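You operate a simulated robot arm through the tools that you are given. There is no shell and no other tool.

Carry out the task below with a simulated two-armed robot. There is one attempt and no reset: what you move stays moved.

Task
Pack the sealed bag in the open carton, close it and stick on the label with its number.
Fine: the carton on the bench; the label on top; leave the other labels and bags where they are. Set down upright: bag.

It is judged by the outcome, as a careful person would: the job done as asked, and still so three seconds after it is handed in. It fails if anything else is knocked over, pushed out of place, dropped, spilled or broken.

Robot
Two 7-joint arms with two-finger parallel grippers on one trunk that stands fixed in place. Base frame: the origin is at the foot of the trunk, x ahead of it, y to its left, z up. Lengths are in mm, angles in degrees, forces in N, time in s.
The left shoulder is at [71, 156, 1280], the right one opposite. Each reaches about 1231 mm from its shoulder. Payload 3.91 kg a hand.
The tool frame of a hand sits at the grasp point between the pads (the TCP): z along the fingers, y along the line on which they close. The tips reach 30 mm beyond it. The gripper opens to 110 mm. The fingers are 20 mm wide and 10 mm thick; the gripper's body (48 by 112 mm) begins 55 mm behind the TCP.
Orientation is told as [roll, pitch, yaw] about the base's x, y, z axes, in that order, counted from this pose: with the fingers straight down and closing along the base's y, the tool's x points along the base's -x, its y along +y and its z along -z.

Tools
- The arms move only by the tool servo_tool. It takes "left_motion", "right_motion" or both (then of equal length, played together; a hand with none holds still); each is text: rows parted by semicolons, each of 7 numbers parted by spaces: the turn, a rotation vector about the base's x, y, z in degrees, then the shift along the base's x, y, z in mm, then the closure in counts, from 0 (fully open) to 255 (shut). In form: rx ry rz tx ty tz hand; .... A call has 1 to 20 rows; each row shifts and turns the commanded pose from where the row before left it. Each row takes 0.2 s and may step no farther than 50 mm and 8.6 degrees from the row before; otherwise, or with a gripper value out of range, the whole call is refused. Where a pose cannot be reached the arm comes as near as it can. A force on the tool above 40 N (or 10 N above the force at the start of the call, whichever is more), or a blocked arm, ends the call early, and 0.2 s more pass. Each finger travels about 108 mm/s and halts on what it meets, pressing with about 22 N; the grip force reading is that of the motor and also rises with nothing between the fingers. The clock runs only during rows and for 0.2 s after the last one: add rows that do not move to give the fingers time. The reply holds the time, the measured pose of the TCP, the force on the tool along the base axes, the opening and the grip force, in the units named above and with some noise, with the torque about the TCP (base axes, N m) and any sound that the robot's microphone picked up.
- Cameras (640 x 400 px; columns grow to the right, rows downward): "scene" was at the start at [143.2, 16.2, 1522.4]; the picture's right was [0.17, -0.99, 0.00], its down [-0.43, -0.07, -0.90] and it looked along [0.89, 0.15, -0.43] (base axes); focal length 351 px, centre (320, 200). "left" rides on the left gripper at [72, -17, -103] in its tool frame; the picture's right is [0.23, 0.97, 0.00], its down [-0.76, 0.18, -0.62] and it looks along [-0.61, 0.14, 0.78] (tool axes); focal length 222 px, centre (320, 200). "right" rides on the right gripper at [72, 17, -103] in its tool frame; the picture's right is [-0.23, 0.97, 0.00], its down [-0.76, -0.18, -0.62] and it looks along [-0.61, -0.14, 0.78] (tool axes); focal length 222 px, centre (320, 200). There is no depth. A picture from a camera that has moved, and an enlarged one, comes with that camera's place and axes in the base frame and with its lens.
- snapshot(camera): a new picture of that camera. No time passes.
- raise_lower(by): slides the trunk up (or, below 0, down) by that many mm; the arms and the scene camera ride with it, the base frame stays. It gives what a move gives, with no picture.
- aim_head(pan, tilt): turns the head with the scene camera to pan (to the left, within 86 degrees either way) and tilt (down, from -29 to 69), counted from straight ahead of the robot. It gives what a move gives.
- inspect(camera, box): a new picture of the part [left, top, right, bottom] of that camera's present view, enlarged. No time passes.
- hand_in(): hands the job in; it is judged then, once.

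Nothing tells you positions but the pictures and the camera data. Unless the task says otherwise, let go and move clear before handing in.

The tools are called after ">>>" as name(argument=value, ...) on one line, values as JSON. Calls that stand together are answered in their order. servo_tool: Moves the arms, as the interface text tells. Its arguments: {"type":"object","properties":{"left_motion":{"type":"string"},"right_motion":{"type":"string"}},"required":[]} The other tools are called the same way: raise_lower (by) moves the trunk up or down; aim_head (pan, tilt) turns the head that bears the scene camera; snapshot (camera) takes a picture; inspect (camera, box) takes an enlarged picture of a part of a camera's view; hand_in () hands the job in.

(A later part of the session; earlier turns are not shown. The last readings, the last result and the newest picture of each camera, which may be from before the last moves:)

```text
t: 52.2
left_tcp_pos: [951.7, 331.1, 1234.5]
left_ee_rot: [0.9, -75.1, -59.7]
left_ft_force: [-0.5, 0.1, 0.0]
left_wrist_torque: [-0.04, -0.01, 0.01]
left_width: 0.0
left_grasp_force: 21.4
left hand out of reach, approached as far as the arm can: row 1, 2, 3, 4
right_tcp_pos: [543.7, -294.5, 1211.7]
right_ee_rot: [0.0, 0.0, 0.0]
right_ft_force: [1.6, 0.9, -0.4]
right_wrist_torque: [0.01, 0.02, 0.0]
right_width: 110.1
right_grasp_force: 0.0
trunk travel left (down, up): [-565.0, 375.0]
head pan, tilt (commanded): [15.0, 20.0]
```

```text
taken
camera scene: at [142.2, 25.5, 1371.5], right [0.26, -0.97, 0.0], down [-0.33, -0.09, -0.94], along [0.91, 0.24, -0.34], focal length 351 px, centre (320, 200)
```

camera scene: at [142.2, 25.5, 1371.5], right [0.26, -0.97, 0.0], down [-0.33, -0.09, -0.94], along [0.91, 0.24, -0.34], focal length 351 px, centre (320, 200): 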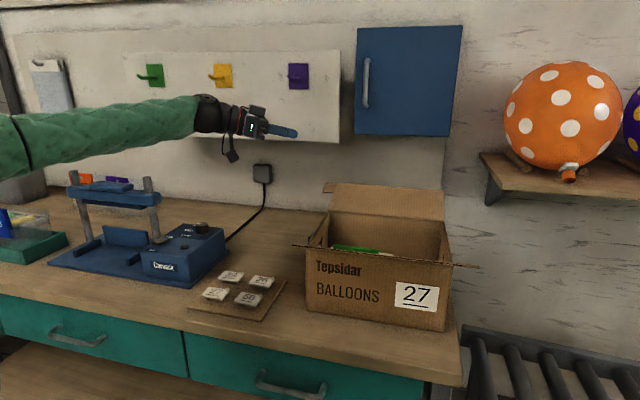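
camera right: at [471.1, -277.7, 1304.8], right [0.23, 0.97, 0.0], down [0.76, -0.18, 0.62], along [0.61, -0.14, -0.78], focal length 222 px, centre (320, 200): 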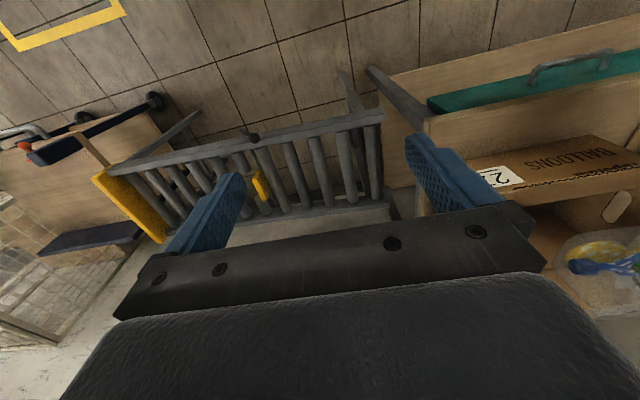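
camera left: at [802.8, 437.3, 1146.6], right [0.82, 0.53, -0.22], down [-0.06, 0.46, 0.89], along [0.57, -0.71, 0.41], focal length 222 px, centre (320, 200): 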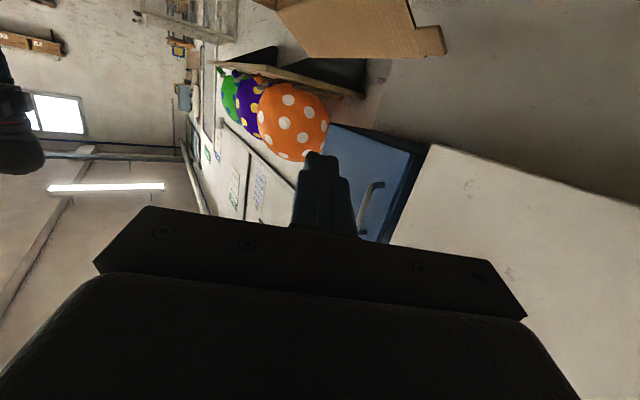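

The wrist can't go fully level there, but a bar sloping about 30° down will hook just as well. Adjusting pitch and lowering the trunk for reach.

>>> servo_tool(left_motion="6.5 3.75 0 0 0 0 255; 6.5 3.75 0 0 0 0 255; 0 0 0 0 0 0 255")

>>> raise_lower(by=-80)

>>> servo_tool(left_motion="0 0 0 30 0 -15 255; 0 0 0 30 0 -15 255; 0 0 0 26 -5 -15 255; 0 0 0 0 -9 -15 255; 0 0 0 0 0 0 255")

>>> snapshot(camera="scene")

>>> snapshot(camera="left")

```text
t: 53.0
left_tcp_pos: [952.9, 330.9, 1233.3]
left_ee_rot: [-0.1, -61.6, -59.9]
left_ft_force: [-0.1, 0.6, -0.4]
left_wrist_torque: [-0.03, 0.0, -0.02]
left_width: 0.0
left_grasp_force: 22.5
right_tcp_pos: [544.0, -294.7, 1211.5]
right_ee_rot: [0.0, 0.0, 0.1]
right_ft_force: [0.5, 0.7, 0.6]
right_wrist_torque: [-0.01, 0.01, 0.0]
right_width: 110.0
right_grasp_force: 0.1
trunk travel left (down, up): [-565.0, 375.0]
head pan, tilt (commanded): [15.0, 20.0]
```

```text
t: 54.2
left_tcp_pos: [951.5, 330.1, 1153.9]
left_ee_rot: [0.0, -61.6, -60.1]
left_ft_force: [-0.5, -0.2, -0.3]
left_wrist_torque: [0.04, -0.03, 0.01]
left_width: 0.0
left_grasp_force: 21.9
right_tcp_pos: [543.1, -296.1, 1131.7]
right_ee_rot: [0.0, 0.0, 0.0]
right_ft_force: [0.6, -0.7, -0.3]
right_wrist_torque: [0.01, 0.01, -0.02]
right_width: 109.7
right_grasp_force: 0.0
trunk travel left (down, up): [-485.0, 455.0]
head pan, tilt (commanded): [15.0, 20.0]
```

```text
t: 55.4
left_tcp_pos: [1038.2, 314.3, 1094.0]
left_ee_rot: [-0.1, -61.5, -60.0]
left_ft_force: [-0.8, 1.1, -0.2]
left_wrist_torque: [-0.04, -0.03, 0.0]
left_width: 0.0
left_grasp_force: 21.6
right_tcp_pos: [543.6, -294.8, 1130.8]
right_ee_rot: [-0.1, 0.0, -0.1]
right_ft_force: [-0.2, -0.1, 0.1]
right_wrist_torque: [0.04, -0.02, 0.0]
right_width: 109.9
right_grasp_force: 0.1
trunk travel left (down, up): [-485.0, 455.0]
head pan, tilt (commanded): [15.0, 20.0]
```

```text
taken
camera scene: at [142.7, 24.3, 1291.4], right [0.26, -0.97, 0.0], down [-0.33, -0.09, -0.94], along [0.91, 0.24, -0.34], focal length 351 px, centre (320, 200)
```

scene: 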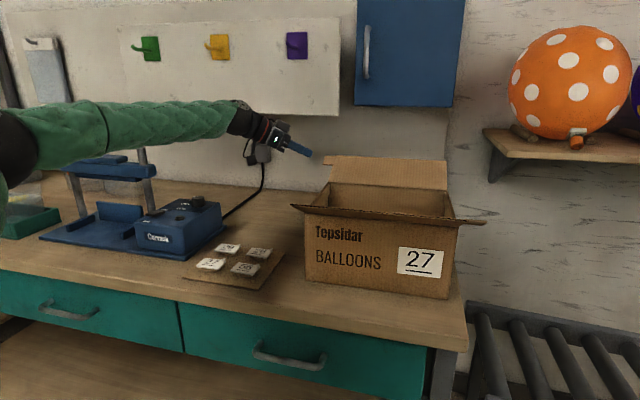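

```text
taken
camera left: at [962.3, 412.6, 1078.2], right [0.79, 0.58, -0.2], down [0.06, 0.25, 0.97], along [0.61, -0.77, 0.16], focal length 222 px, centre (320, 200)
```

left: 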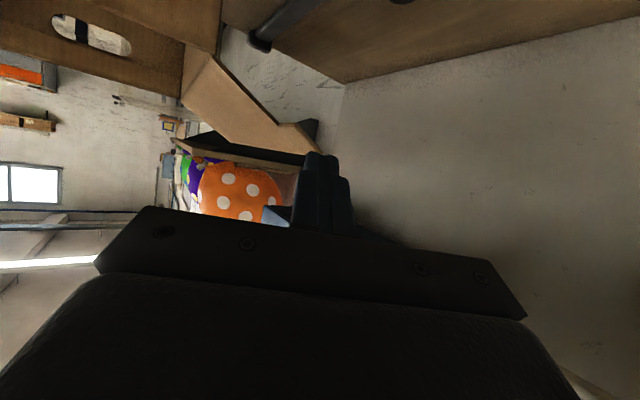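

>>> servo_tool(left_motion="0 0 0 -1 5 -26 255; 0 0 0 13.2 -22.8 -14.3 255; 0 0 0 0 0 0 255")

>>> inspect(camera="scene", box=[230, 100, 390, 240])

>>> snapshot(camera="left")

```text
t: 56.2
left_tcp_pos: [1028.2, 296.3, 1068.3]
left_ee_rot: [0.2, -61.3, -59.9]
left_ft_force: [0.4, 0.3, -0.3]
left_wrist_torque: [-0.03, -0.01, -0.01]
left_width: 0.0
left_grasp_force: 21.6
left hand out of reach, approached as far as the arm can: row 1, 2
right_tcp_pos: [544.0, -294.0, 1131.8]
right_ee_rot: [0.0, 0.0, 0.1]
right_ft_force: [0.5, -0.3, 0.2]
right_wrist_torque: [-0.03, 0.01, -0.02]
right_width: 110.0
right_grasp_force: 0.1
trunk travel left (down, up): [-485.0, 455.0]
head pan, tilt (commanded): [15.0, 20.0]
```

```text
2.86 times, centred on (310, 170) of scene
camera zoom: at [142.2, 25.9, 1291.5], right [0.26, -0.97, 0.0], down [-0.33, -0.09, -0.94], along [0.91, 0.24, -0.34], focal length 1002 px, centre (349, 286)
```

zoom: 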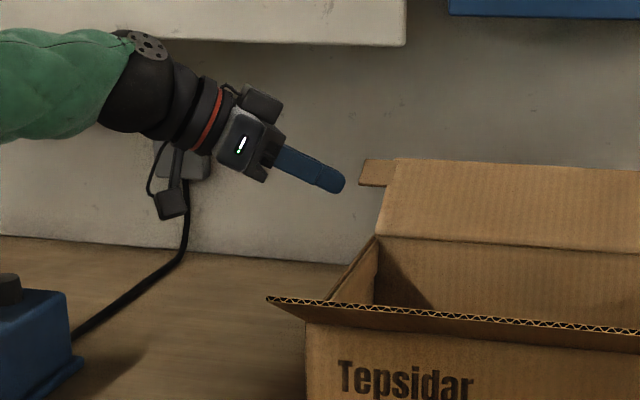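

```text
taken
camera left: at [951.6, 394.4, 1053.1], right [0.79, 0.59, -0.2], down [0.06, 0.24, 0.97], along [0.62, -0.77, 0.16], focal length 222 px, centre (320, 200)
```

left: 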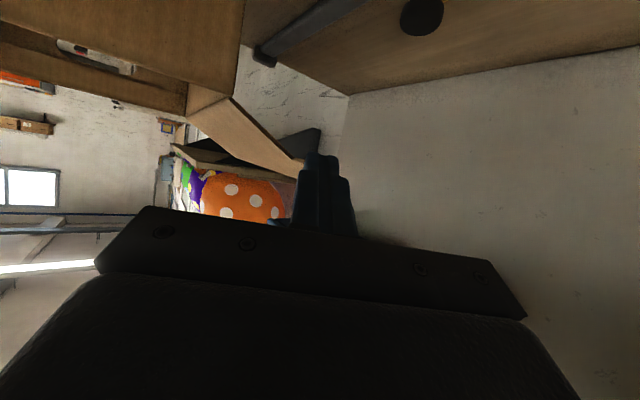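

The arm runs out of reach with this sideways angle. A more forward-pointing hook (yaw −30) with a lower trunk should give more room, so I'll back off, re-aim, and lower the trunk.

>>> servo_tool(left_motion="0 0 0 -20 15 20 255; 0 0 0 -20 10 20 255; 0 0 7.5 0 0 0 255; 0 0 7.5 0 0 0 255; 0 0 7.5 0 0 0 255; 0 0 7.5 0 0 0 255; 0 0 0 0 0 0 255")

>>> raise_lower(by=-60)

>>> snapshot(camera="scene")

>>> snapshot(camera="left")

```text
t: 57.8
left_tcp_pos: [988.5, 321.4, 1106.9]
left_ee_rot: [-0.1, -61.4, -29.7]
left_ft_force: [-0.1, -0.7, -0.1]
left_wrist_torque: [-0.03, -0.01, -0.02]
left_width: 0.0
left_grasp_force: 22.4
right_tcp_pos: [544.3, -292.5, 1132.1]
right_ee_rot: [-0.1, 0.0, 0.0]
right_ft_force: [0.0, 1.3, -0.1]
right_wrist_torque: [-0.02, -0.02, 0.0]
right_width: 109.9
right_grasp_force: 0.1
trunk travel left (down, up): [-485.0, 455.0]
head pan, tilt (commanded): [15.0, 20.0]
```

```text
t: 58.8
left_tcp_pos: [987.5, 319.5, 1048.4]
left_ee_rot: [0.0, -61.6, -30.0]
left_ft_force: [0.3, -0.4, -0.6]
left_wrist_torque: [-0.02, 0.02, 0.04]
left_width: 0.0
left_grasp_force: 22.4
right_tcp_pos: [543.8, -293.4, 1071.6]
right_ee_rot: [0.0, 0.0, 0.0]
right_ft_force: [-0.1, 0.2, 0.1]
right_wrist_torque: [0.03, 0.0, 0.0]
right_width: 110.0
right_grasp_force: 0.0
trunk travel left (down, up): [-425.0, 515.0]
head pan, tilt (commanded): [15.0, 20.0]
```

```text
taken
camera scene: at [142.0, 24.8, 1231.6], right [0.26, -0.97, 0.0], down [-0.33, -0.09, -0.94], along [0.91, 0.24, -0.34], focal length 351 px, centre (320, 200)
```

scene: 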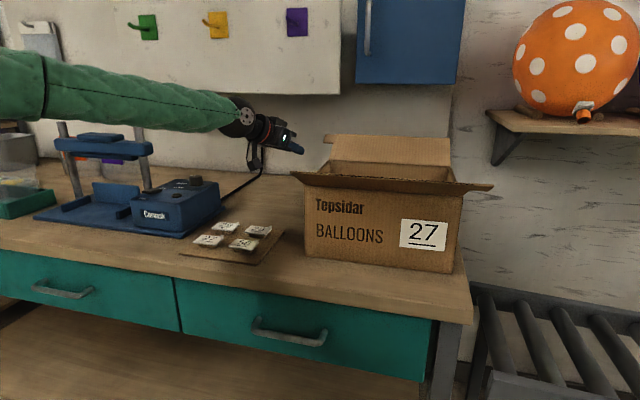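

```text
taken
camera left: at [872.4, 365.8, 1033.9], right [0.39, 0.9, -0.2], down [-0.07, 0.25, 0.97], along [0.92, -0.36, 0.16], focal length 222 px, centre (320, 200)
```

left: 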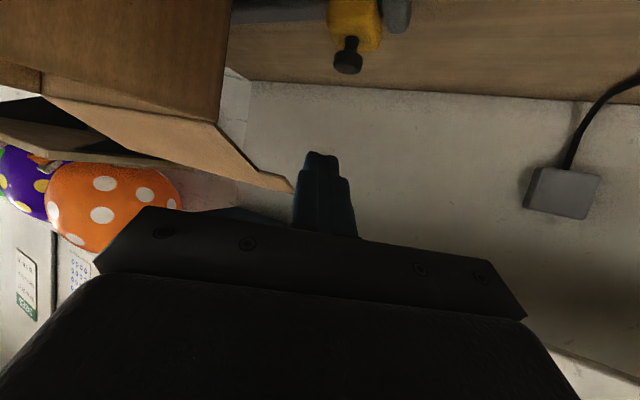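

>>> servo_tool(left_motion="0 0 0 15 -14 -5 255; 0 0 0 15 -13 -3 255; 0 0 0 0 0 0 255")

>>> snapshot(camera="left")

>>> inspect(camera="scene", box=[230, 80, 390, 220])

```text
t: 59.6
left_tcp_pos: [1018.8, 291.8, 1038.5]
left_ee_rot: [0.0, -61.5, -29.9]
left_ft_force: [0.4, 0.0, -0.5]
left_wrist_torque: [-0.04, -0.03, -0.02]
left_width: 0.0
left_grasp_force: 21.8
right_tcp_pos: [543.7, -295.9, 1072.1]
right_ee_rot: [-0.1, 0.0, 0.0]
right_ft_force: [0.1, 0.5, 0.6]
right_wrist_torque: [0.0, -0.04, 0.0]
right_width: 110.1
right_grasp_force: 0.1
trunk travel left (down, up): [-425.0, 515.0]
head pan, tilt (commanded): [15.0, 20.0]
```

```text
taken
camera left: at [902.9, 338.9, 1025.2], right [0.39, 0.9, -0.2], down [-0.07, 0.25, 0.97], along [0.92, -0.36, 0.16], focal length 222 px, centre (320, 200)
```

left: 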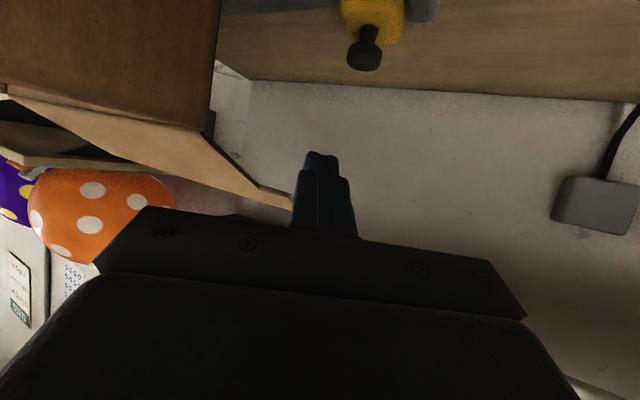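

```text
2.86 times, centred on (310, 150) of scene
camera zoom: at [142.2, 24.9, 1231.5], right [0.26, -0.97, 0.0], down [-0.33, -0.09, -0.94], along [0.91, 0.24, -0.34], focal length 1002 px, centre (349, 343)
```

zoom: 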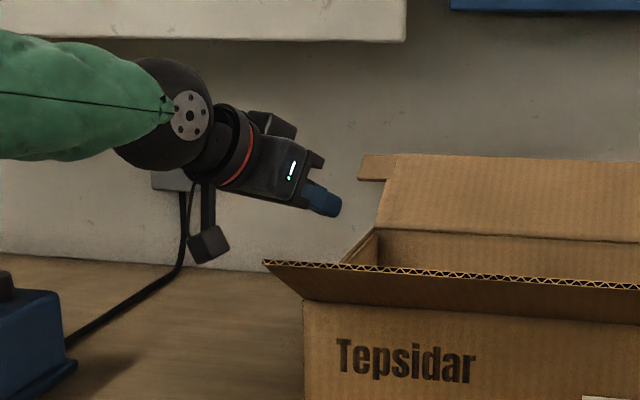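

>>> servo_tool(left_motion="0 0 0 25 -16 -4 255; 0 0 0 25 -16 -4 255; 0 0 0 0 0 0 255")

>>> snapshot(camera="left")

>>> inspect(camera="scene", box=[230, 80, 390, 220])

```text
t: 60.4
left_tcp_pos: [1069.1, 261.6, 1031.9]
left_ee_rot: [0.0, -61.7, -29.9]
left_ft_force: [0.3, 0.3, 0.3]
left_wrist_torque: [0.03, 0.03, 0.02]
left_width: 0.0
left_grasp_force: 21.9
right_tcp_pos: [542.4, -293.9, 1071.5]
right_ee_rot: [0.0, 0.0, 0.0]
right_ft_force: [-0.3, -0.7, -0.1]
right_wrist_torque: [0.03, 0.01, -0.01]
right_width: 109.9
right_grasp_force: 0.2
trunk travel left (down, up): [-425.0, 515.0]
head pan, tilt (commanded): [15.0, 20.0]
```

```text
taken
camera left: at [952.9, 306.8, 1017.0], right [0.39, 0.9, -0.2], down [-0.07, 0.25, 0.97], along [0.92, -0.36, 0.16], focal length 222 px, centre (320, 200)
```

left: 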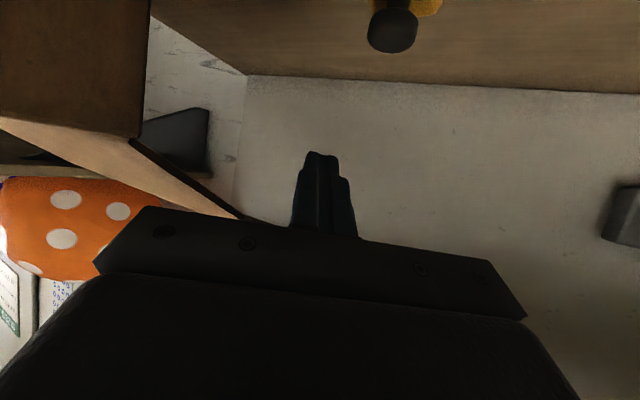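

```text
2.86 times, centred on (310, 150) of scene
camera zoom: at [142.1, 25.0, 1231.5], right [0.26, -0.97, 0.0], down [-0.33, -0.09, -0.94], along [0.91, 0.24, -0.34], focal length 1002 px, centre (349, 343)
```

zoom: 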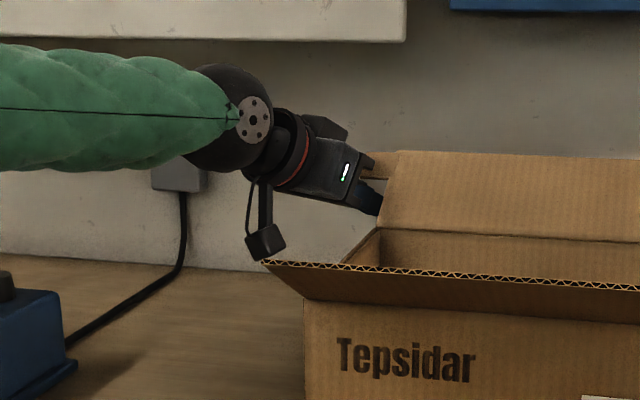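

The fingertips are under the ear with no contact yet. Lifting along an arc around the hinge, in small steps.

>>> servo_tool(left_motion="0 0 0 -1 0 10 255; 0 0 0 0 0 9 255; 0 0 0 -4.4 0 11 255; 0 0 0 -7 0 11.5 255; 0 0 0 0 0 0 255")

>>> snapshot(camera="left")

>>> inspect(camera="scene", box=[270, 80, 510, 290])

```text
t: 61.6
left_tcp_pos: [1055.8, 260.6, 1073.5]
left_ee_rot: [0.1, -61.5, -29.9]
left_ft_force: [-0.3, 0.5, 0.6]
left_wrist_torque: [0.01, 0.02, 0.01]
left_width: 0.0
left_grasp_force: 22.1
right_tcp_pos: [544.0, -296.4, 1070.8]
right_ee_rot: [0.0, 0.0, 0.0]
right_ft_force: [0.3, 0.1, 0.5]
right_wrist_torque: [0.0, -0.01, 0.0]
right_width: 110.0
right_grasp_force: 0.1
trunk travel left (down, up): [-425.0, 515.0]
head pan, tilt (commanded): [15.0, 20.0]
```

```text
taken
camera left: at [940.9, 306.7, 1058.3], right [0.39, 0.9, -0.2], down [-0.07, 0.25, 0.97], along [0.92, -0.36, 0.16], focal length 222 px, centre (320, 200)
```

left: 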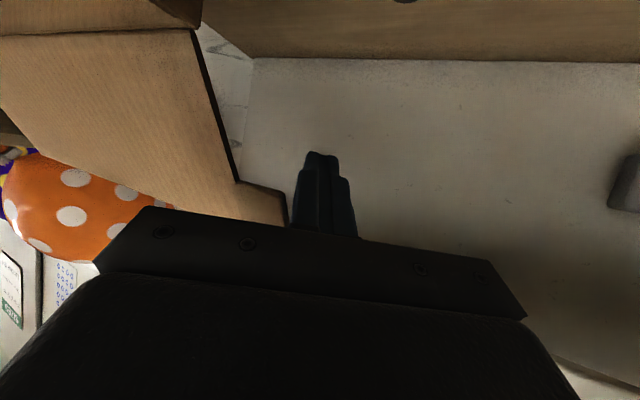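

```text
1.90 times, centred on (390, 185) of scene
camera zoom: at [142.6, 24.7, 1231.4], right [0.26, -0.97, 0.0], down [-0.33, -0.09, -0.94], along [0.91, 0.24, -0.34], focal length 668 px, centre (187, 229)
```

zoom: 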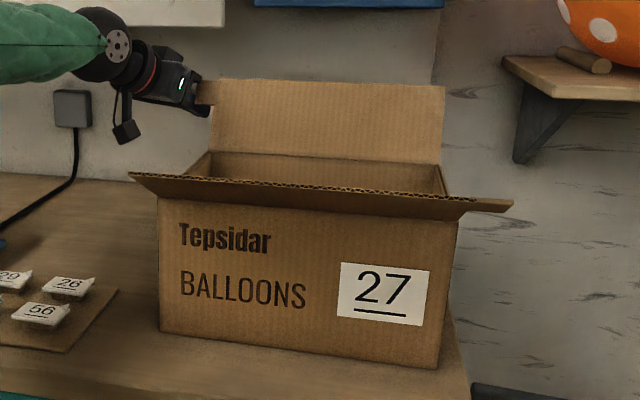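

The back flap is rising with the hand. Continuing along the arc toward vertical.

>>> servo_tool(left_motion="0 0 0 -6 0 8.5 255; 0 0 0 -8.5 0 8 255; 0 0 0 -9.8 0 7 255; 0 0 0 -9.2 0 5 255; 0 0 0 0 0 0 255")

>>> snapshot(camera="left")

>>> inspect(camera="scene", box=[270, 80, 510, 290])

```text
t: 62.8
left_tcp_pos: [1022.8, 259.8, 1102.5]
left_ee_rot: [0.0, -61.5, -30.0]
left_ft_force: [0.8, 0.3, -0.7]
left_wrist_torque: [0.02, -0.03, -0.06]
left_width: 0.1
left_grasp_force: 22.3
right_tcp_pos: [542.8, -295.5, 1070.9]
right_ee_rot: [0.0, 0.0, 0.1]
right_ft_force: [-0.5, 0.1, -0.2]
right_wrist_torque: [-0.02, -0.01, -0.02]
right_width: 110.1
right_grasp_force: 0.0
trunk travel left (down, up): [-425.0, 515.0]
head pan, tilt (commanded): [15.0, 20.0]
```

```text
taken
camera left: at [907.4, 306.5, 1087.4], right [0.39, 0.9, -0.2], down [-0.07, 0.25, 0.97], along [0.92, -0.37, 0.16], focal length 222 px, centre (320, 200)
```

left: 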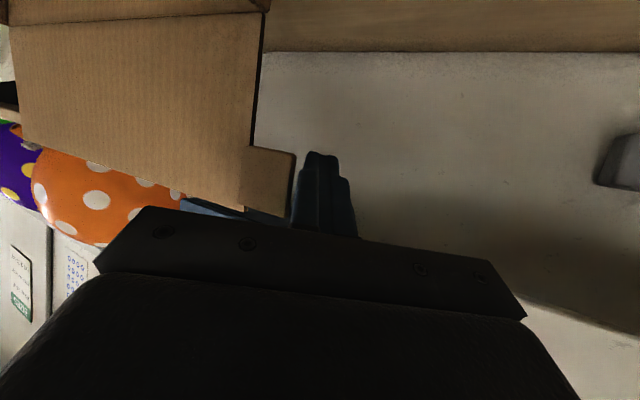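

```text
1.90 times, centred on (390, 185) of scene
camera zoom: at [142.7, 24.7, 1231.4], right [0.26, -0.97, 0.0], down [-0.33, -0.09, -0.94], along [0.91, 0.24, -0.34], focal length 668 px, centre (187, 229)
```

zoom: 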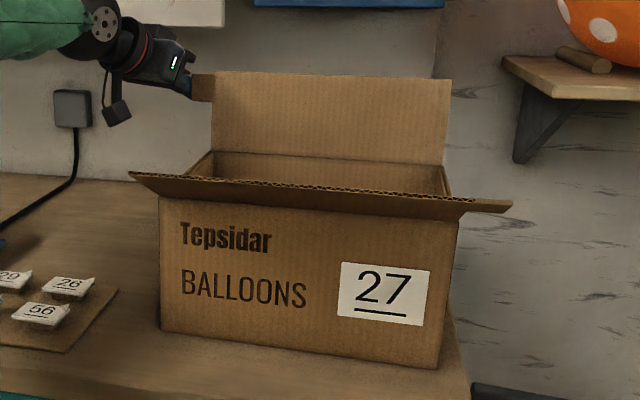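

The flap is at about 75°. Continuing to pull it over past vertical.

>>> servo_tool(left_motion="0 0 0 -11.8 0 4 255; 0 0 0 -10 0 2.5 255; 0 0 0 -10 0 1 255; 0 0 0 0 0 0 255")

>>> snapshot(camera="left")

>>> inspect(camera="scene", box=[270, 80, 510, 290])

```text
t: 63.8
left_tcp_pos: [990.0, 261.0, 1110.0]
left_ee_rot: [-0.1, -61.6, -30.0]
left_ft_force: [0.2, 0.7, -0.4]
left_wrist_torque: [-0.01, -0.02, 0.01]
left_width: 0.0
left_grasp_force: 21.6
right_tcp_pos: [544.0, -296.2, 1071.9]
right_ee_rot: [0.0, 0.0, 0.0]
right_ft_force: [-0.6, 0.5, 0.4]
right_wrist_torque: [0.02, -0.01, 0.01]
right_width: 110.0
right_grasp_force: 0.1
trunk travel left (down, up): [-425.0, 515.0]
head pan, tilt (commanded): [15.0, 20.0]
```

```text
taken
camera left: at [875.5, 306.5, 1095.0], right [0.39, 0.9, -0.2], down [-0.07, 0.25, 0.97], along [0.92, -0.36, 0.16], focal length 222 px, centre (320, 200)
```

left: 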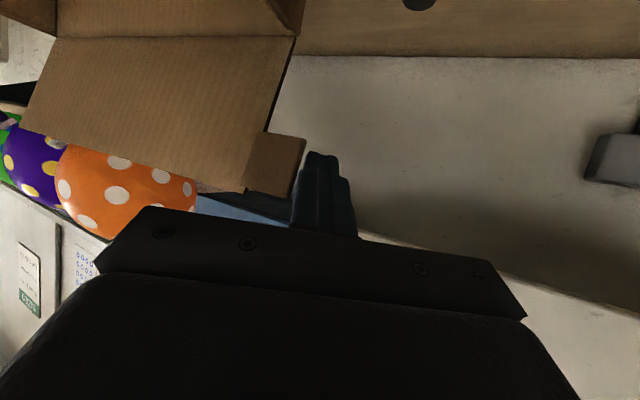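

```text
1.90 times, centred on (390, 185) of scene
camera zoom: at [142.7, 24.7, 1231.4], right [0.26, -0.97, 0.0], down [-0.33, -0.09, -0.94], along [0.91, 0.24, -0.34], focal length 668 px, centre (187, 229)
```

zoom: 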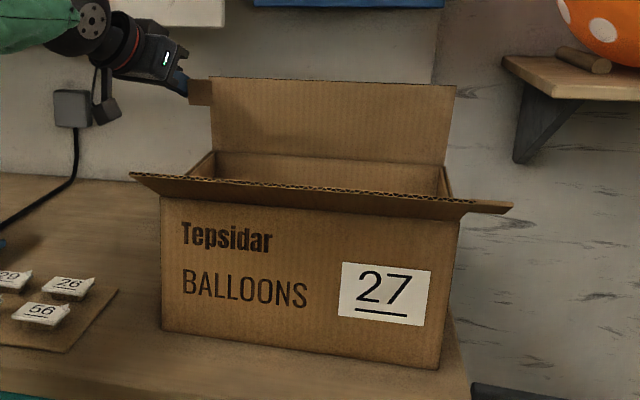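

The flap is past vertical and stays put with friction. Continuing to push it down.

>>> servo_tool(left_motion="0 0 0 -16 0 -1 255; 0 0 0 -17 0 -4 255; 0 0 0 -11 0 -5 255; 0 0 0 -10 0 -6 255; 0 0 0 0 0 0 255")

>>> snapshot(camera="left")

>>> inspect(camera="scene", box=[270, 80, 510, 290])

```text
t: 65.0
left_tcp_pos: [936.3, 261.4, 1094.1]
left_ee_rot: [0.0, -61.6, -29.9]
left_ft_force: [-0.5, -0.4, 0.1]
left_wrist_torque: [0.01, 0.01, 0.0]
left_width: 0.0
left_grasp_force: 22.2
right_tcp_pos: [544.0, -295.3, 1070.4]
right_ee_rot: [0.0, 0.0, 0.0]
right_ft_force: [-0.2, -0.3, -0.1]
right_wrist_torque: [-0.02, -0.04, -0.02]
right_width: 110.2
right_grasp_force: 0.2
trunk travel left (down, up): [-425.0, 515.0]
head pan, tilt (commanded): [15.0, 20.0]
```

```text
taken
camera left: at [821.4, 306.7, 1078.6], right [0.39, 0.9, -0.2], down [-0.07, 0.25, 0.97], along [0.92, -0.36, 0.16], focal length 222 px, centre (320, 200)
```

left: 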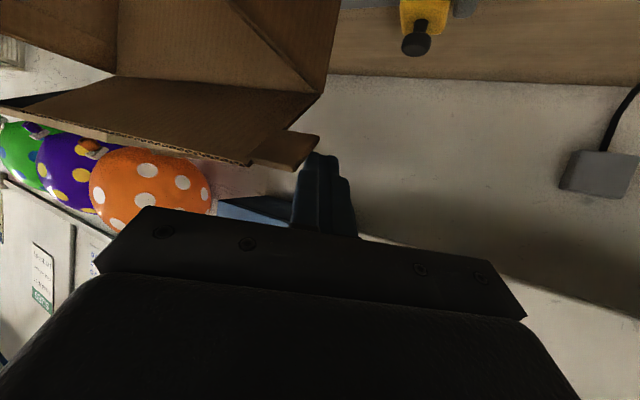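

```text
1.90 times, centred on (390, 185) of scene
camera zoom: at [142.5, 24.8, 1231.4], right [0.26, -0.97, 0.0], down [-0.33, -0.09, -0.94], along [0.91, 0.24, -0.34], focal length 668 px, centre (187, 229)
```

zoom: 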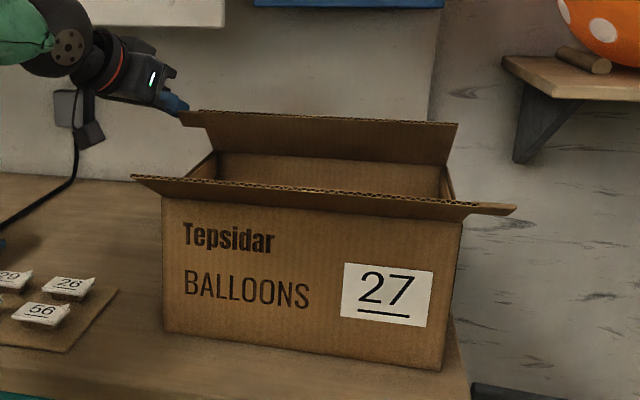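

>>> servo_tool(left_motion="0 0 0 -10 0 -8 255; 0 0 0 -7 0 -8 255; 0 0 0 -6 0 -9 255; 0 0 0 -5 0 -9 255; 0 0 0 0 0 0 255")

>>> snapshot(camera="left")

>>> inspect(camera="scene", box=[270, 80, 510, 290])

```text
t: 66.2
left_tcp_pos: [908.5, 261.9, 1059.5]
left_ee_rot: [0.0, -61.4, -30.0]
left_ft_force: [0.3, 0.8, -0.3]
left_wrist_torque: [0.0, 0.03, -0.04]
left_width: 0.0
left_grasp_force: 22.3
right_tcp_pos: [543.3, -295.1, 1072.7]
right_ee_rot: [0.0, 0.0, 0.0]
right_ft_force: [-0.4, -0.1, 0.6]
right_wrist_torque: [0.0, -0.01, 0.0]
right_width: 110.0
right_grasp_force: 0.0
trunk travel left (down, up): [-425.0, 515.0]
head pan, tilt (commanded): [15.0, 20.0]
```

```text
taken
camera left: at [793.2, 306.7, 1044.9], right [0.39, 0.9, -0.2], down [-0.07, 0.25, 0.97], along [0.92, -0.36, 0.16], focal length 222 px, centre (320, 200)
```

left: 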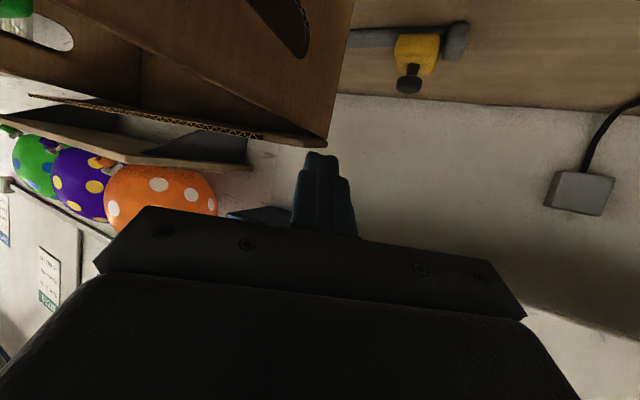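

```text
1.90 times, centred on (390, 185) of scene
camera zoom: at [142.3, 24.8, 1231.5], right [0.26, -0.97, 0.0], down [-0.33, -0.09, -0.94], along [0.91, 0.24, -0.34], focal length 668 px, centre (187, 229)
```

zoom: 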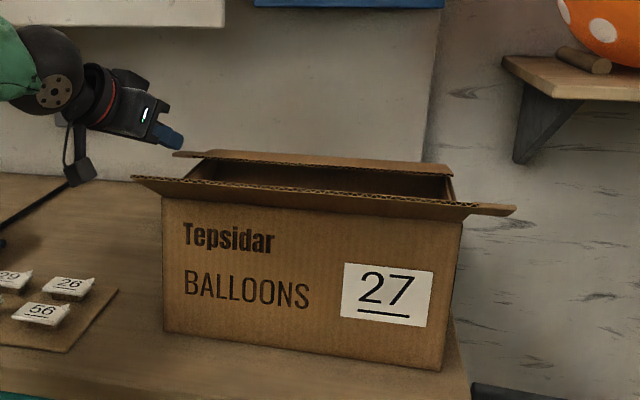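

>>> servo_tool(left_motion="0 0 0 0 -2 -4 255; 0 0 0 0 0 -4 255; 0 0 0 0 0 -3 255; 0 0 0 0 0 0 255")

>>> inspect(camera="scene", box=[270, 80, 510, 290])

```text
t: 67.2
left_tcp_pos: [908.9, 257.7, 1049.0]
left_ee_rot: [0.0, -61.6, -29.9]
left_ft_force: [0.3, 1.0, 0.1]
left_wrist_torque: [0.0, 0.0, 0.02]
left_width: 0.1
left_grasp_force: 22.0
right_tcp_pos: [542.7, -294.6, 1071.8]
right_ee_rot: [-0.1, 0.0, -0.1]
right_ft_force: [0.2, -0.4, -0.4]
right_wrist_torque: [0.02, 0.0, 0.01]
right_width: 110.1
right_grasp_force: 0.0
trunk travel left (down, up): [-425.0, 515.0]
head pan, tilt (commanded): [15.0, 20.0]
```

```text
1.90 times, centred on (390, 185) of scene
camera zoom: at [142.4, 24.8, 1231.5], right [0.26, -0.97, 0.0], down [-0.33, -0.09, -0.94], along [0.91, 0.24, -0.34], focal length 668 px, centre (187, 229)
```

zoom: 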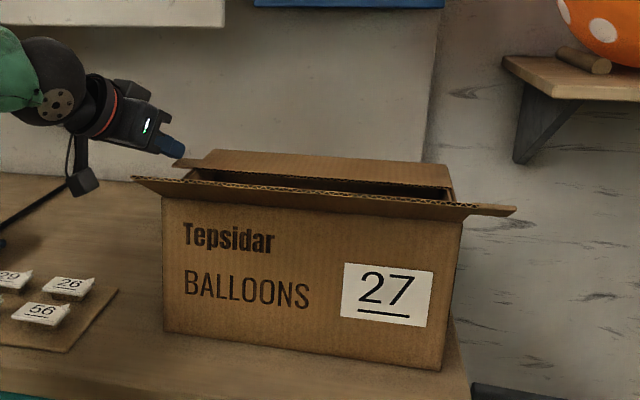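

The back flap looks closed. Retracting the left hand up and to the left, then checking from above.

>>> servo_tool(left_motion="0 0 0 -5 10 15 255; 0 0 0 -10 30 30 255; 0 0 0 -20 30 30 255; 0 0 0 -30 20 20 255; 0 0 0 0 0 0 255")

>>> raise_lower(by=150)

>>> aim_head(pan=8, tilt=25)

>>> snapshot(camera="scene")

>>> inspect(camera="scene", box=[220, 120, 480, 330])

```text
t: 68.4
left_tcp_pos: [843.4, 349.1, 1143.2]
left_ee_rot: [0.0, -61.5, -30.0]
left_ft_force: [0.0, 0.2, 0.4]
left_wrist_torque: [-0.03, -0.02, -0.01]
left_width: 0.0
left_grasp_force: 21.6
right_tcp_pos: [543.9, -295.4, 1070.2]
right_ee_rot: [0.0, 0.2, 0.0]
right_ft_force: [0.1, -0.1, 0.0]
right_wrist_torque: [0.0, 0.01, 0.04]
right_width: 110.1
right_grasp_force: 0.0
trunk travel left (down, up): [-425.0, 515.0]
head pan, tilt (commanded): [15.0, 20.0]
```

```text
t: 70.1
left_tcp_pos: [843.1, 349.8, 1293.1]
left_ee_rot: [0.0, -61.6, -29.9]
left_ft_force: [-0.3, 0.1, 0.2]
left_wrist_torque: [-0.04, 0.01, 0.01]
left_width: 0.3
left_grasp_force: 21.8
right_tcp_pos: [543.3, -295.6, 1220.8]
right_ee_rot: [0.0, 0.0, 0.0]
right_ft_force: [-0.2, -0.4, -0.4]
right_wrist_torque: [-0.01, 0.01, -0.02]
right_width: 109.8
right_grasp_force: 0.0
trunk travel left (down, up): [-575.0, 365.0]
head pan, tilt (commanded): [15.0, 20.0]
```

```text
t: 70.8
left_tcp_pos: [842.9, 348.0, 1293.8]
left_ee_rot: [0.0, -61.5, -29.9]
left_ft_force: [0.6, -0.1, -0.4]
left_wrist_torque: [0.03, -0.01, 0.02]
left_width: 0.0
left_grasp_force: 21.9
right_tcp_pos: [543.3, -294.2, 1220.0]
right_ee_rot: [0.1, 0.0, 0.0]
right_ft_force: [-0.6, 0.6, 0.2]
right_wrist_torque: [-0.01, -0.04, -0.01]
right_width: 109.9
right_grasp_force: 0.1
trunk travel left (down, up): [-575.0, 365.0]
head pan, tilt (commanded): [8.0, 25.0]
```

```text
taken
camera scene: at [143.6, 13.6, 1373.4], right [0.14, -0.99, 0.0], down [-0.42, -0.06, -0.91], along [0.9, 0.13, -0.42], focal length 351 px, centre (320, 200)
```

scene: 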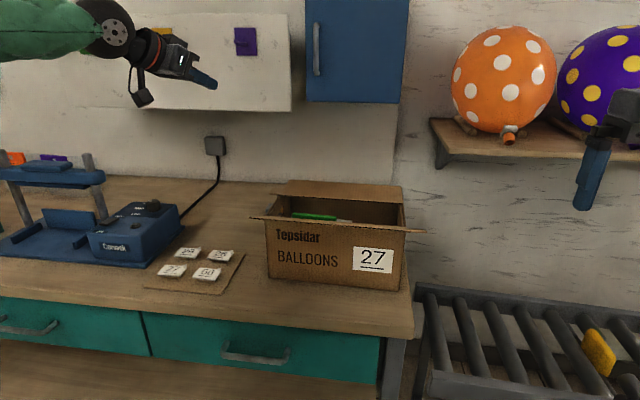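

```text
1.90 times, centred on (350, 225) of scene
camera zoom: at [143.6, 13.6, 1373.4], right [0.14, -0.99, 0.0], down [-0.42, -0.06, -0.91], along [0.9, 0.13, -0.42], focal length 668 px, centre (263, 152)
```

zoom: 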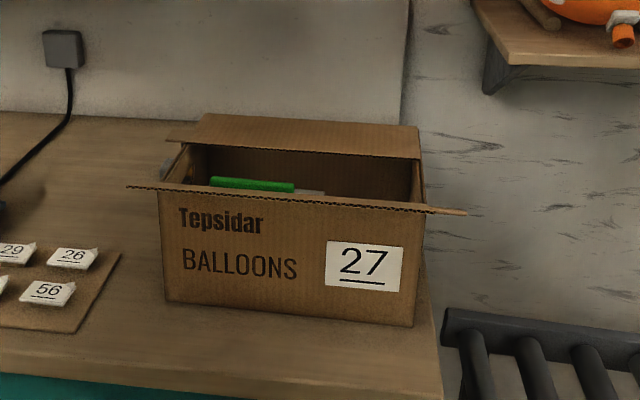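

The back flap lies closed. Next the front flap: I'll bring the left hand around to the front, pointing forward and sloping down, to push up from beneath its free edge.

>>> servo_tool(left_motion="0 0 6 -45 -10 -5 255; 0 0 6 -45 -10 -5 255; 0 0 6 -45 -10 -5 255; 0 0 6 -45 -10 -5 255; 0 0 6 -45 -10 -5 255; 0 0 0 -5 -38 -30 255; 0 0 0 -5 -38 -30 255; 0 0 0 -5 -38 -30 255; 0 0 0 -5 -34 -30 255; 0 0 0 0 0 0 255")

>>> snapshot(camera="scene")

>>> snapshot(camera="left")

```text
t: 73.0
left_tcp_pos: [604.3, 150.1, 1152.3]
left_ee_rot: [-0.3, -61.5, 0.3]
left_ft_force: [0.1, 0.6, -0.5]
left_wrist_torque: [-0.03, 0.01, -0.03]
left_width: 0.0
left_grasp_force: 22.1
left hand out of reach, approached as far as the arm can: row 9
right_tcp_pos: [541.6, -292.5, 1223.1]
right_ee_rot: [0.0, -0.1, -0.2]
right_ft_force: [0.0, 0.2, 0.3]
right_wrist_torque: [-0.01, 0.0, 0.0]
right_width: 110.0
right_grasp_force: 0.1
trunk travel left (down, up): [-575.0, 365.0]
head pan, tilt (commanded): [8.0, 25.0]
```

```text
taken
camera scene: at [142.0, 15.1, 1373.6], right [0.14, -0.99, 0.0], down [-0.42, -0.06, -0.91], along [0.9, 0.13, -0.42], focal length 351 px, centre (320, 200)
```

scene: 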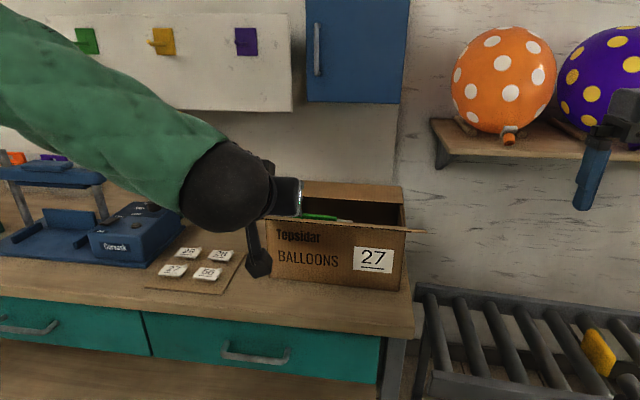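

```text
taken
camera left: at [479.7, 131.1, 1136.6], right [-0.11, 0.97, -0.2], down [-0.18, 0.18, 0.97], along [0.98, 0.14, 0.16], focal length 222 px, centre (320, 200)
```

left: 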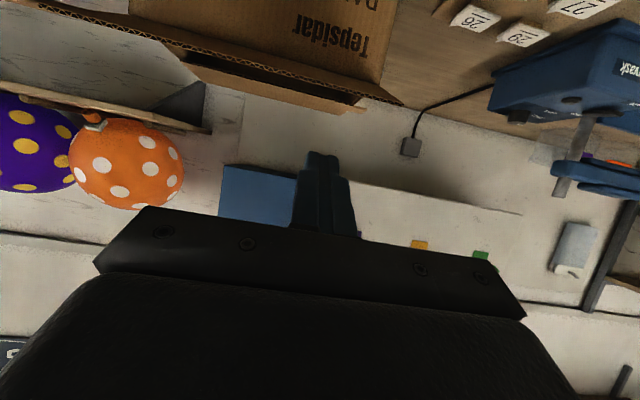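

>>> raise_lower(by=-120)

>>> servo_tool(left_motion="0 0 0 25 5 0 255; 0 0 0 25 5 5 255; 0 0 0 20 0 5 255; 0 0 0 0 0 0 255")

>>> snapshot(camera="scene")

>>> snapshot(camera="left")

```text
t: 74.5
left_tcp_pos: [604.7, 149.1, 1030.9]
left_ee_rot: [0.0, -61.5, 0.0]
left_ft_force: [0.2, 0.9, 0.9]
left_wrist_torque: [0.02, 0.0, 0.03]
left_width: 0.2
left_grasp_force: 21.5
right_tcp_pos: [542.6, -294.7, 1101.1]
right_ee_rot: [0.0, 0.1, 0.1]
right_ft_force: [0.4, 0.2, -0.8]
right_wrist_torque: [-0.01, 0.03, -0.01]
right_width: 110.1
right_grasp_force: 0.1
trunk travel left (down, up): [-455.0, 485.0]
head pan, tilt (commanded): [8.0, 25.0]
```

```text
t: 75.5
left_tcp_pos: [674.8, 159.7, 1041.7]
left_ee_rot: [0.1, -61.4, 0.0]
left_ft_force: [0.9, -0.1, -0.1]
left_wrist_torque: [0.0, -0.04, 0.01]
left_width: 0.0
left_grasp_force: 22.2
right_tcp_pos: [542.4, -294.3, 1101.0]
right_ee_rot: [-0.1, 0.0, 0.0]
right_ft_force: [-0.1, -0.1, 0.2]
right_wrist_torque: [0.01, 0.01, -0.03]
right_width: 110.1
right_grasp_force: 0.1
trunk travel left (down, up): [-455.0, 485.0]
head pan, tilt (commanded): [8.0, 25.0]
```

```text
taken
camera scene: at [143.2, 13.5, 1253.4], right [0.14, -0.99, 0.0], down [-0.42, -0.06, -0.91], along [0.9, 0.13, -0.42], focal length 351 px, centre (320, 200)
```

scene: 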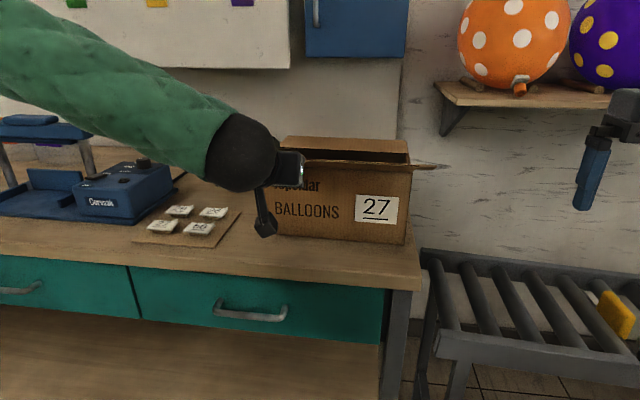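

```text
taken
camera left: at [551.0, 140.6, 1027.0], right [-0.11, 0.97, -0.2], down [-0.18, 0.18, 0.97], along [0.98, 0.14, 0.16], focal length 222 px, centre (320, 200)
```

left: 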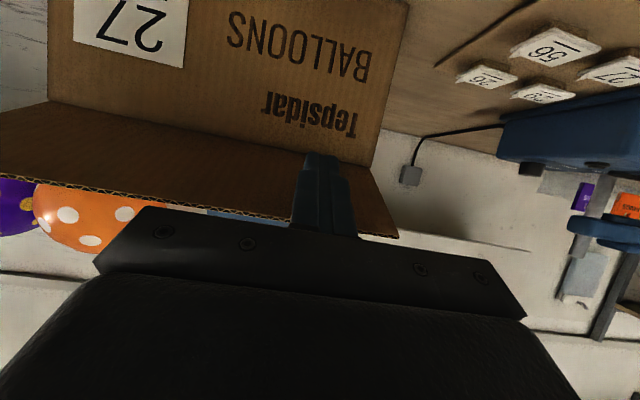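

The fingers are under the front flap. Lifting it along an arc.

>>> servo_tool(left_motion="0 0 0 6 0 9 255; 0 0 0 5 0 8 255; 0 0 0 5 0 9 255; 0 0 0 5 0 9.5 255; 0 0 0 6 0 7 255; 0 0 0 6.6 0 6.6 255; 0 0 0 0 0 0 255")

>>> snapshot(camera="scene")

>>> snapshot(camera="left")

```text
t: 77.1
left_tcp_pos: [709.6, 159.0, 1090.2]
left_ee_rot: [0.0, -61.4, 0.0]
left_ft_force: [0.3, -0.8, -0.7]
left_wrist_torque: [-0.01, -0.02, -0.03]
left_width: 0.0
left_grasp_force: 22.0
right_tcp_pos: [543.4, -294.4, 1100.8]
right_ee_rot: [0.0, 0.0, 0.1]
right_ft_force: [1.3, 0.5, 0.4]
right_wrist_torque: [-0.01, -0.01, 0.03]
right_width: 109.9
right_grasp_force: 0.0
trunk travel left (down, up): [-455.0, 485.0]
head pan, tilt (commanded): [8.0, 25.0]
```

```text
taken
camera scene: at [143.6, 13.5, 1253.4], right [0.14, -0.99, 0.0], down [-0.42, -0.06, -0.91], along [0.9, 0.13, -0.42], focal length 351 px, centre (320, 200)
```

scene: 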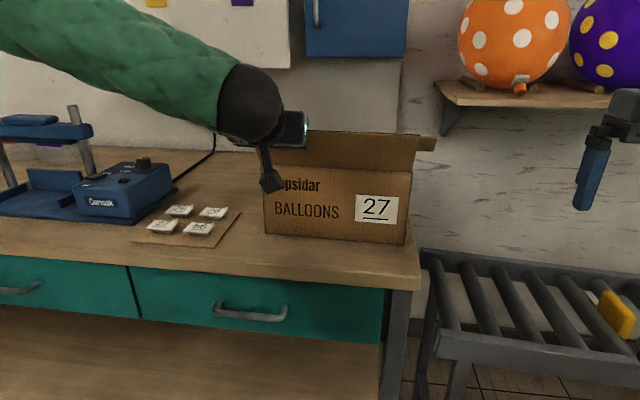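

```text
taken
camera left: at [585.1, 140.0, 1075.8], right [-0.11, 0.97, -0.2], down [-0.18, 0.18, 0.97], along [0.98, 0.14, 0.16], focal length 222 px, centre (320, 200)
```

left: 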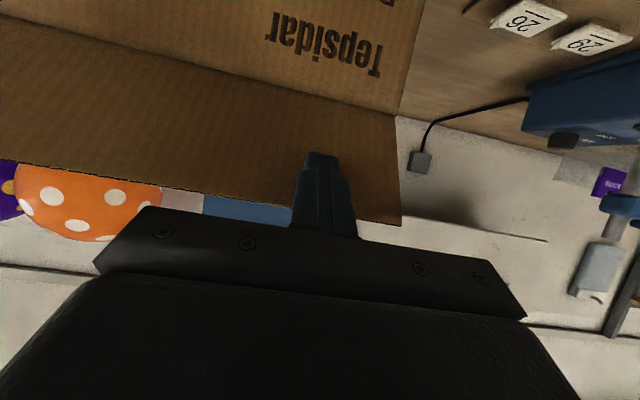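

>>> servo_tool(left_motion="0 0 0 8 0 5 255; 0 0 0 7 0 5 255; 0 0 0 9 0 3 255; 0 0 0 9 0 2.5 255; 0 0 0 9 0 0.5 255; 0 0 0 9 0 0 255; 0 0 0 0 0 0 255")

>>> snapshot(camera="scene")

>>> snapshot(camera="left")

```text
t: 78.7
left_tcp_pos: [760.2, 159.7, 1106.7]
left_ee_rot: [0.1, -61.5, 0.0]
left_ft_force: [-0.2, -0.3, -1.7]
left_wrist_torque: [0.01, 0.01, 0.02]
left_width: 0.0
left_grasp_force: 22.1
right_tcp_pos: [543.3, -293.6, 1101.1]
right_ee_rot: [0.0, 0.1, 0.0]
right_ft_force: [0.0, -0.2, -0.4]
right_wrist_torque: [0.03, 0.03, -0.01]
right_width: 110.5
right_grasp_force: 0.0
trunk travel left (down, up): [-455.0, 485.0]
head pan, tilt (commanded): [8.0, 25.0]
```

```text
taken
camera scene: at [143.5, 13.5, 1253.4], right [0.14, -0.99, 0.0], down [-0.42, -0.06, -0.91], along [0.9, 0.13, -0.42], focal length 351 px, centre (320, 200)
```

scene: 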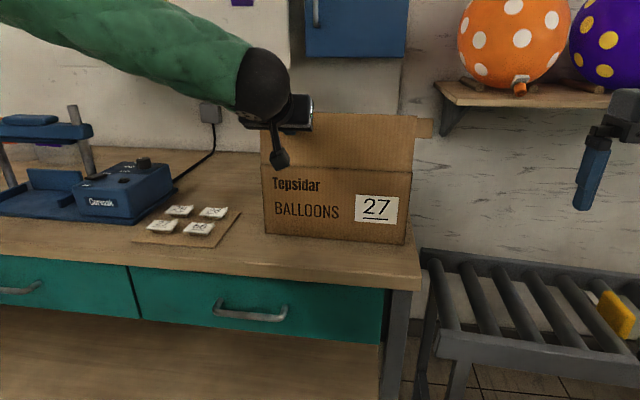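

```text
taken
camera left: at [635.6, 139.9, 1091.2], right [-0.11, 0.97, -0.2], down [-0.18, 0.18, 0.97], along [0.98, 0.14, 0.16], focal length 222 px, centre (320, 200)
```

left: 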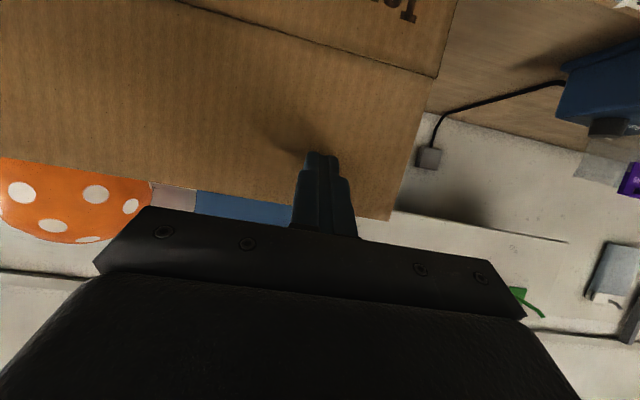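

>>> servo_tool(left_motion="0 0 0 9 0 -1.5 255; 0 0 0 9 0 -2.5 255; 0 0 0 8.4 0 -4 255; 0 0 0 8 0 -4.6 255; 0 0 0 7 0 -6 255; 0 0 0 6.6 0 -6.6 255; 0 0 0 0 0 0 255")

>>> snapshot(camera="scene")

>>> snapshot(camera="left")

```text
t: 80.3
left_tcp_pos: [808.0, 159.1, 1081.6]
left_ee_rot: [0.1, -61.4, -0.1]
left_ft_force: [0.4, -0.9, 0.1]
left_wrist_torque: [0.01, 0.01, -0.02]
left_width: 0.0
left_grasp_force: 22.3
right_tcp_pos: [543.1, -295.7, 1102.4]
right_ee_rot: [0.1, -0.1, 0.0]
right_ft_force: [-0.6, -0.6, 0.8]
right_wrist_torque: [-0.03, -0.05, -0.02]
right_width: 110.3
right_grasp_force: 0.1
trunk travel left (down, up): [-455.0, 485.0]
head pan, tilt (commanded): [8.0, 25.0]
```

```text
taken
camera scene: at [143.4, 13.4, 1253.4], right [0.14, -0.99, 0.0], down [-0.42, -0.06, -0.91], along [0.9, 0.13, -0.42], focal length 351 px, centre (320, 200)
```

scene: 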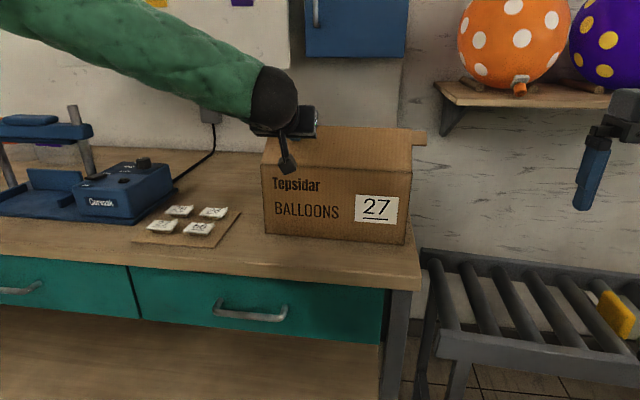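

```text
taken
camera left: at [683.4, 140.0, 1066.7], right [-0.11, 0.97, -0.2], down [-0.18, 0.18, 0.97], along [0.98, 0.14, 0.16], focal length 222 px, centre (320, 200)
```

left: 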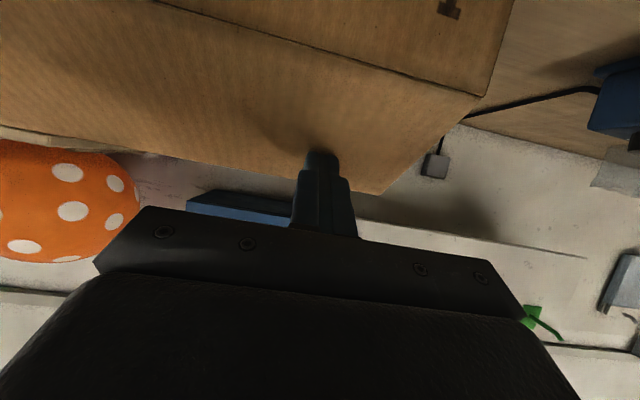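

>>> servo_tool(left_motion="0 0 0 5 0 -7.5 255; 0 0 0 5 0 -8 255; 0 0 0 3 0 -7 255; 0 0 0 2 0 -6 255; 0 0 0 0 0 -4 255; 0 0 0 0 0 0 255")

>>> snapshot(camera="scene")

>>> snapshot(camera="left")

```text
t: 81.7
left_tcp_pos: [822.4, 159.4, 1048.2]
left_ee_rot: [0.0, -61.5, 0.0]
left_ft_force: [-0.5, 0.3, 0.3]
left_wrist_torque: [0.0, 0.02, 0.0]
left_width: 0.2
left_grasp_force: 21.8
right_tcp_pos: [543.2, -294.9, 1102.4]
right_ee_rot: [0.0, 0.0, 0.1]
right_ft_force: [0.4, 0.0, 0.9]
right_wrist_torque: [0.02, 0.02, -0.03]
right_width: 109.9
right_grasp_force: 0.1
trunk travel left (down, up): [-455.0, 485.0]
head pan, tilt (commanded): [8.0, 25.0]
```

```text
taken
camera scene: at [143.6, 13.4, 1253.4], right [0.14, -0.99, 0.0], down [-0.42, -0.06, -0.91], along [0.9, 0.13, -0.42], focal length 351 px, centre (320, 200)
```

scene: 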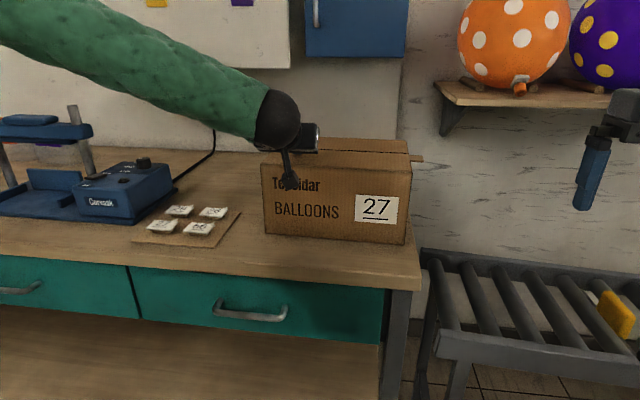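

```text
taken
camera left: at [698.2, 139.8, 1033.4], right [-0.11, 0.97, -0.2], down [-0.18, 0.18, 0.97], along [0.98, 0.14, 0.16], focal length 222 px, centre (320, 200)
```

left: 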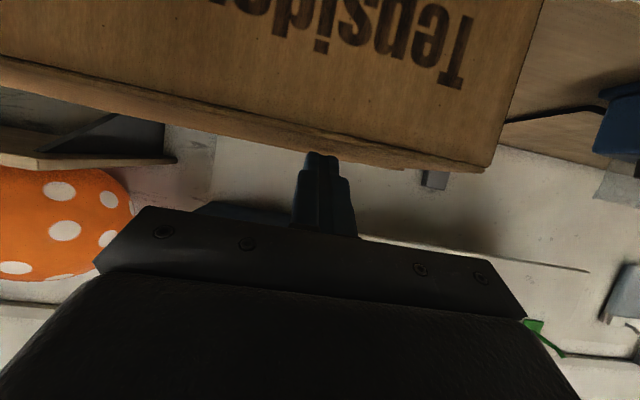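

>>> inspect(camera="scene", box=[250, 110, 440, 250])

>>> inspect(camera="left", box=[0, 40, 540, 240])

```text
2.86 times, centred on (345, 180) of scene
camera zoom: at [143.6, 13.4, 1253.4], right [0.14, -0.99, 0.0], down [-0.42, -0.06, -0.91], along [0.9, 0.13, -0.42], focal length 1002 px, centre (249, 257)
```

zoom: 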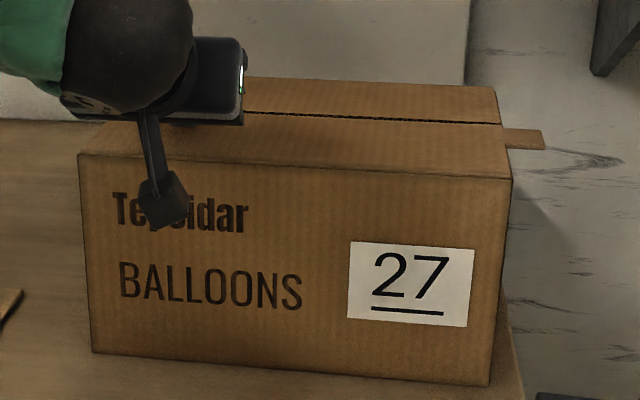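

```text
1.19 times, centred on (270, 140) of left
camera zoom: at [698.2, 139.8, 1033.4], right [-0.11, 0.97, -0.2], down [-0.18, 0.18, 0.97], along [0.98, 0.14, 0.16], focal length 263 px, centre (379, 271)
```

zoom: 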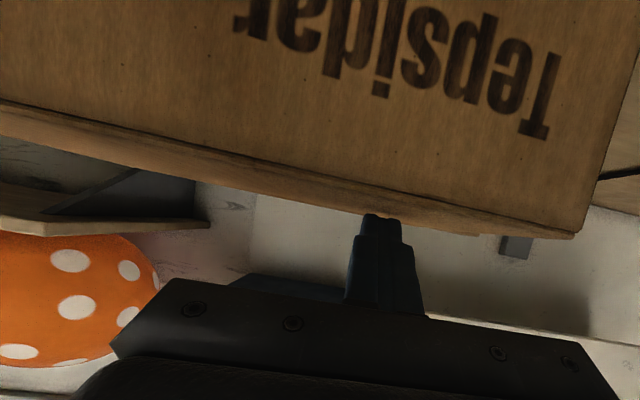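

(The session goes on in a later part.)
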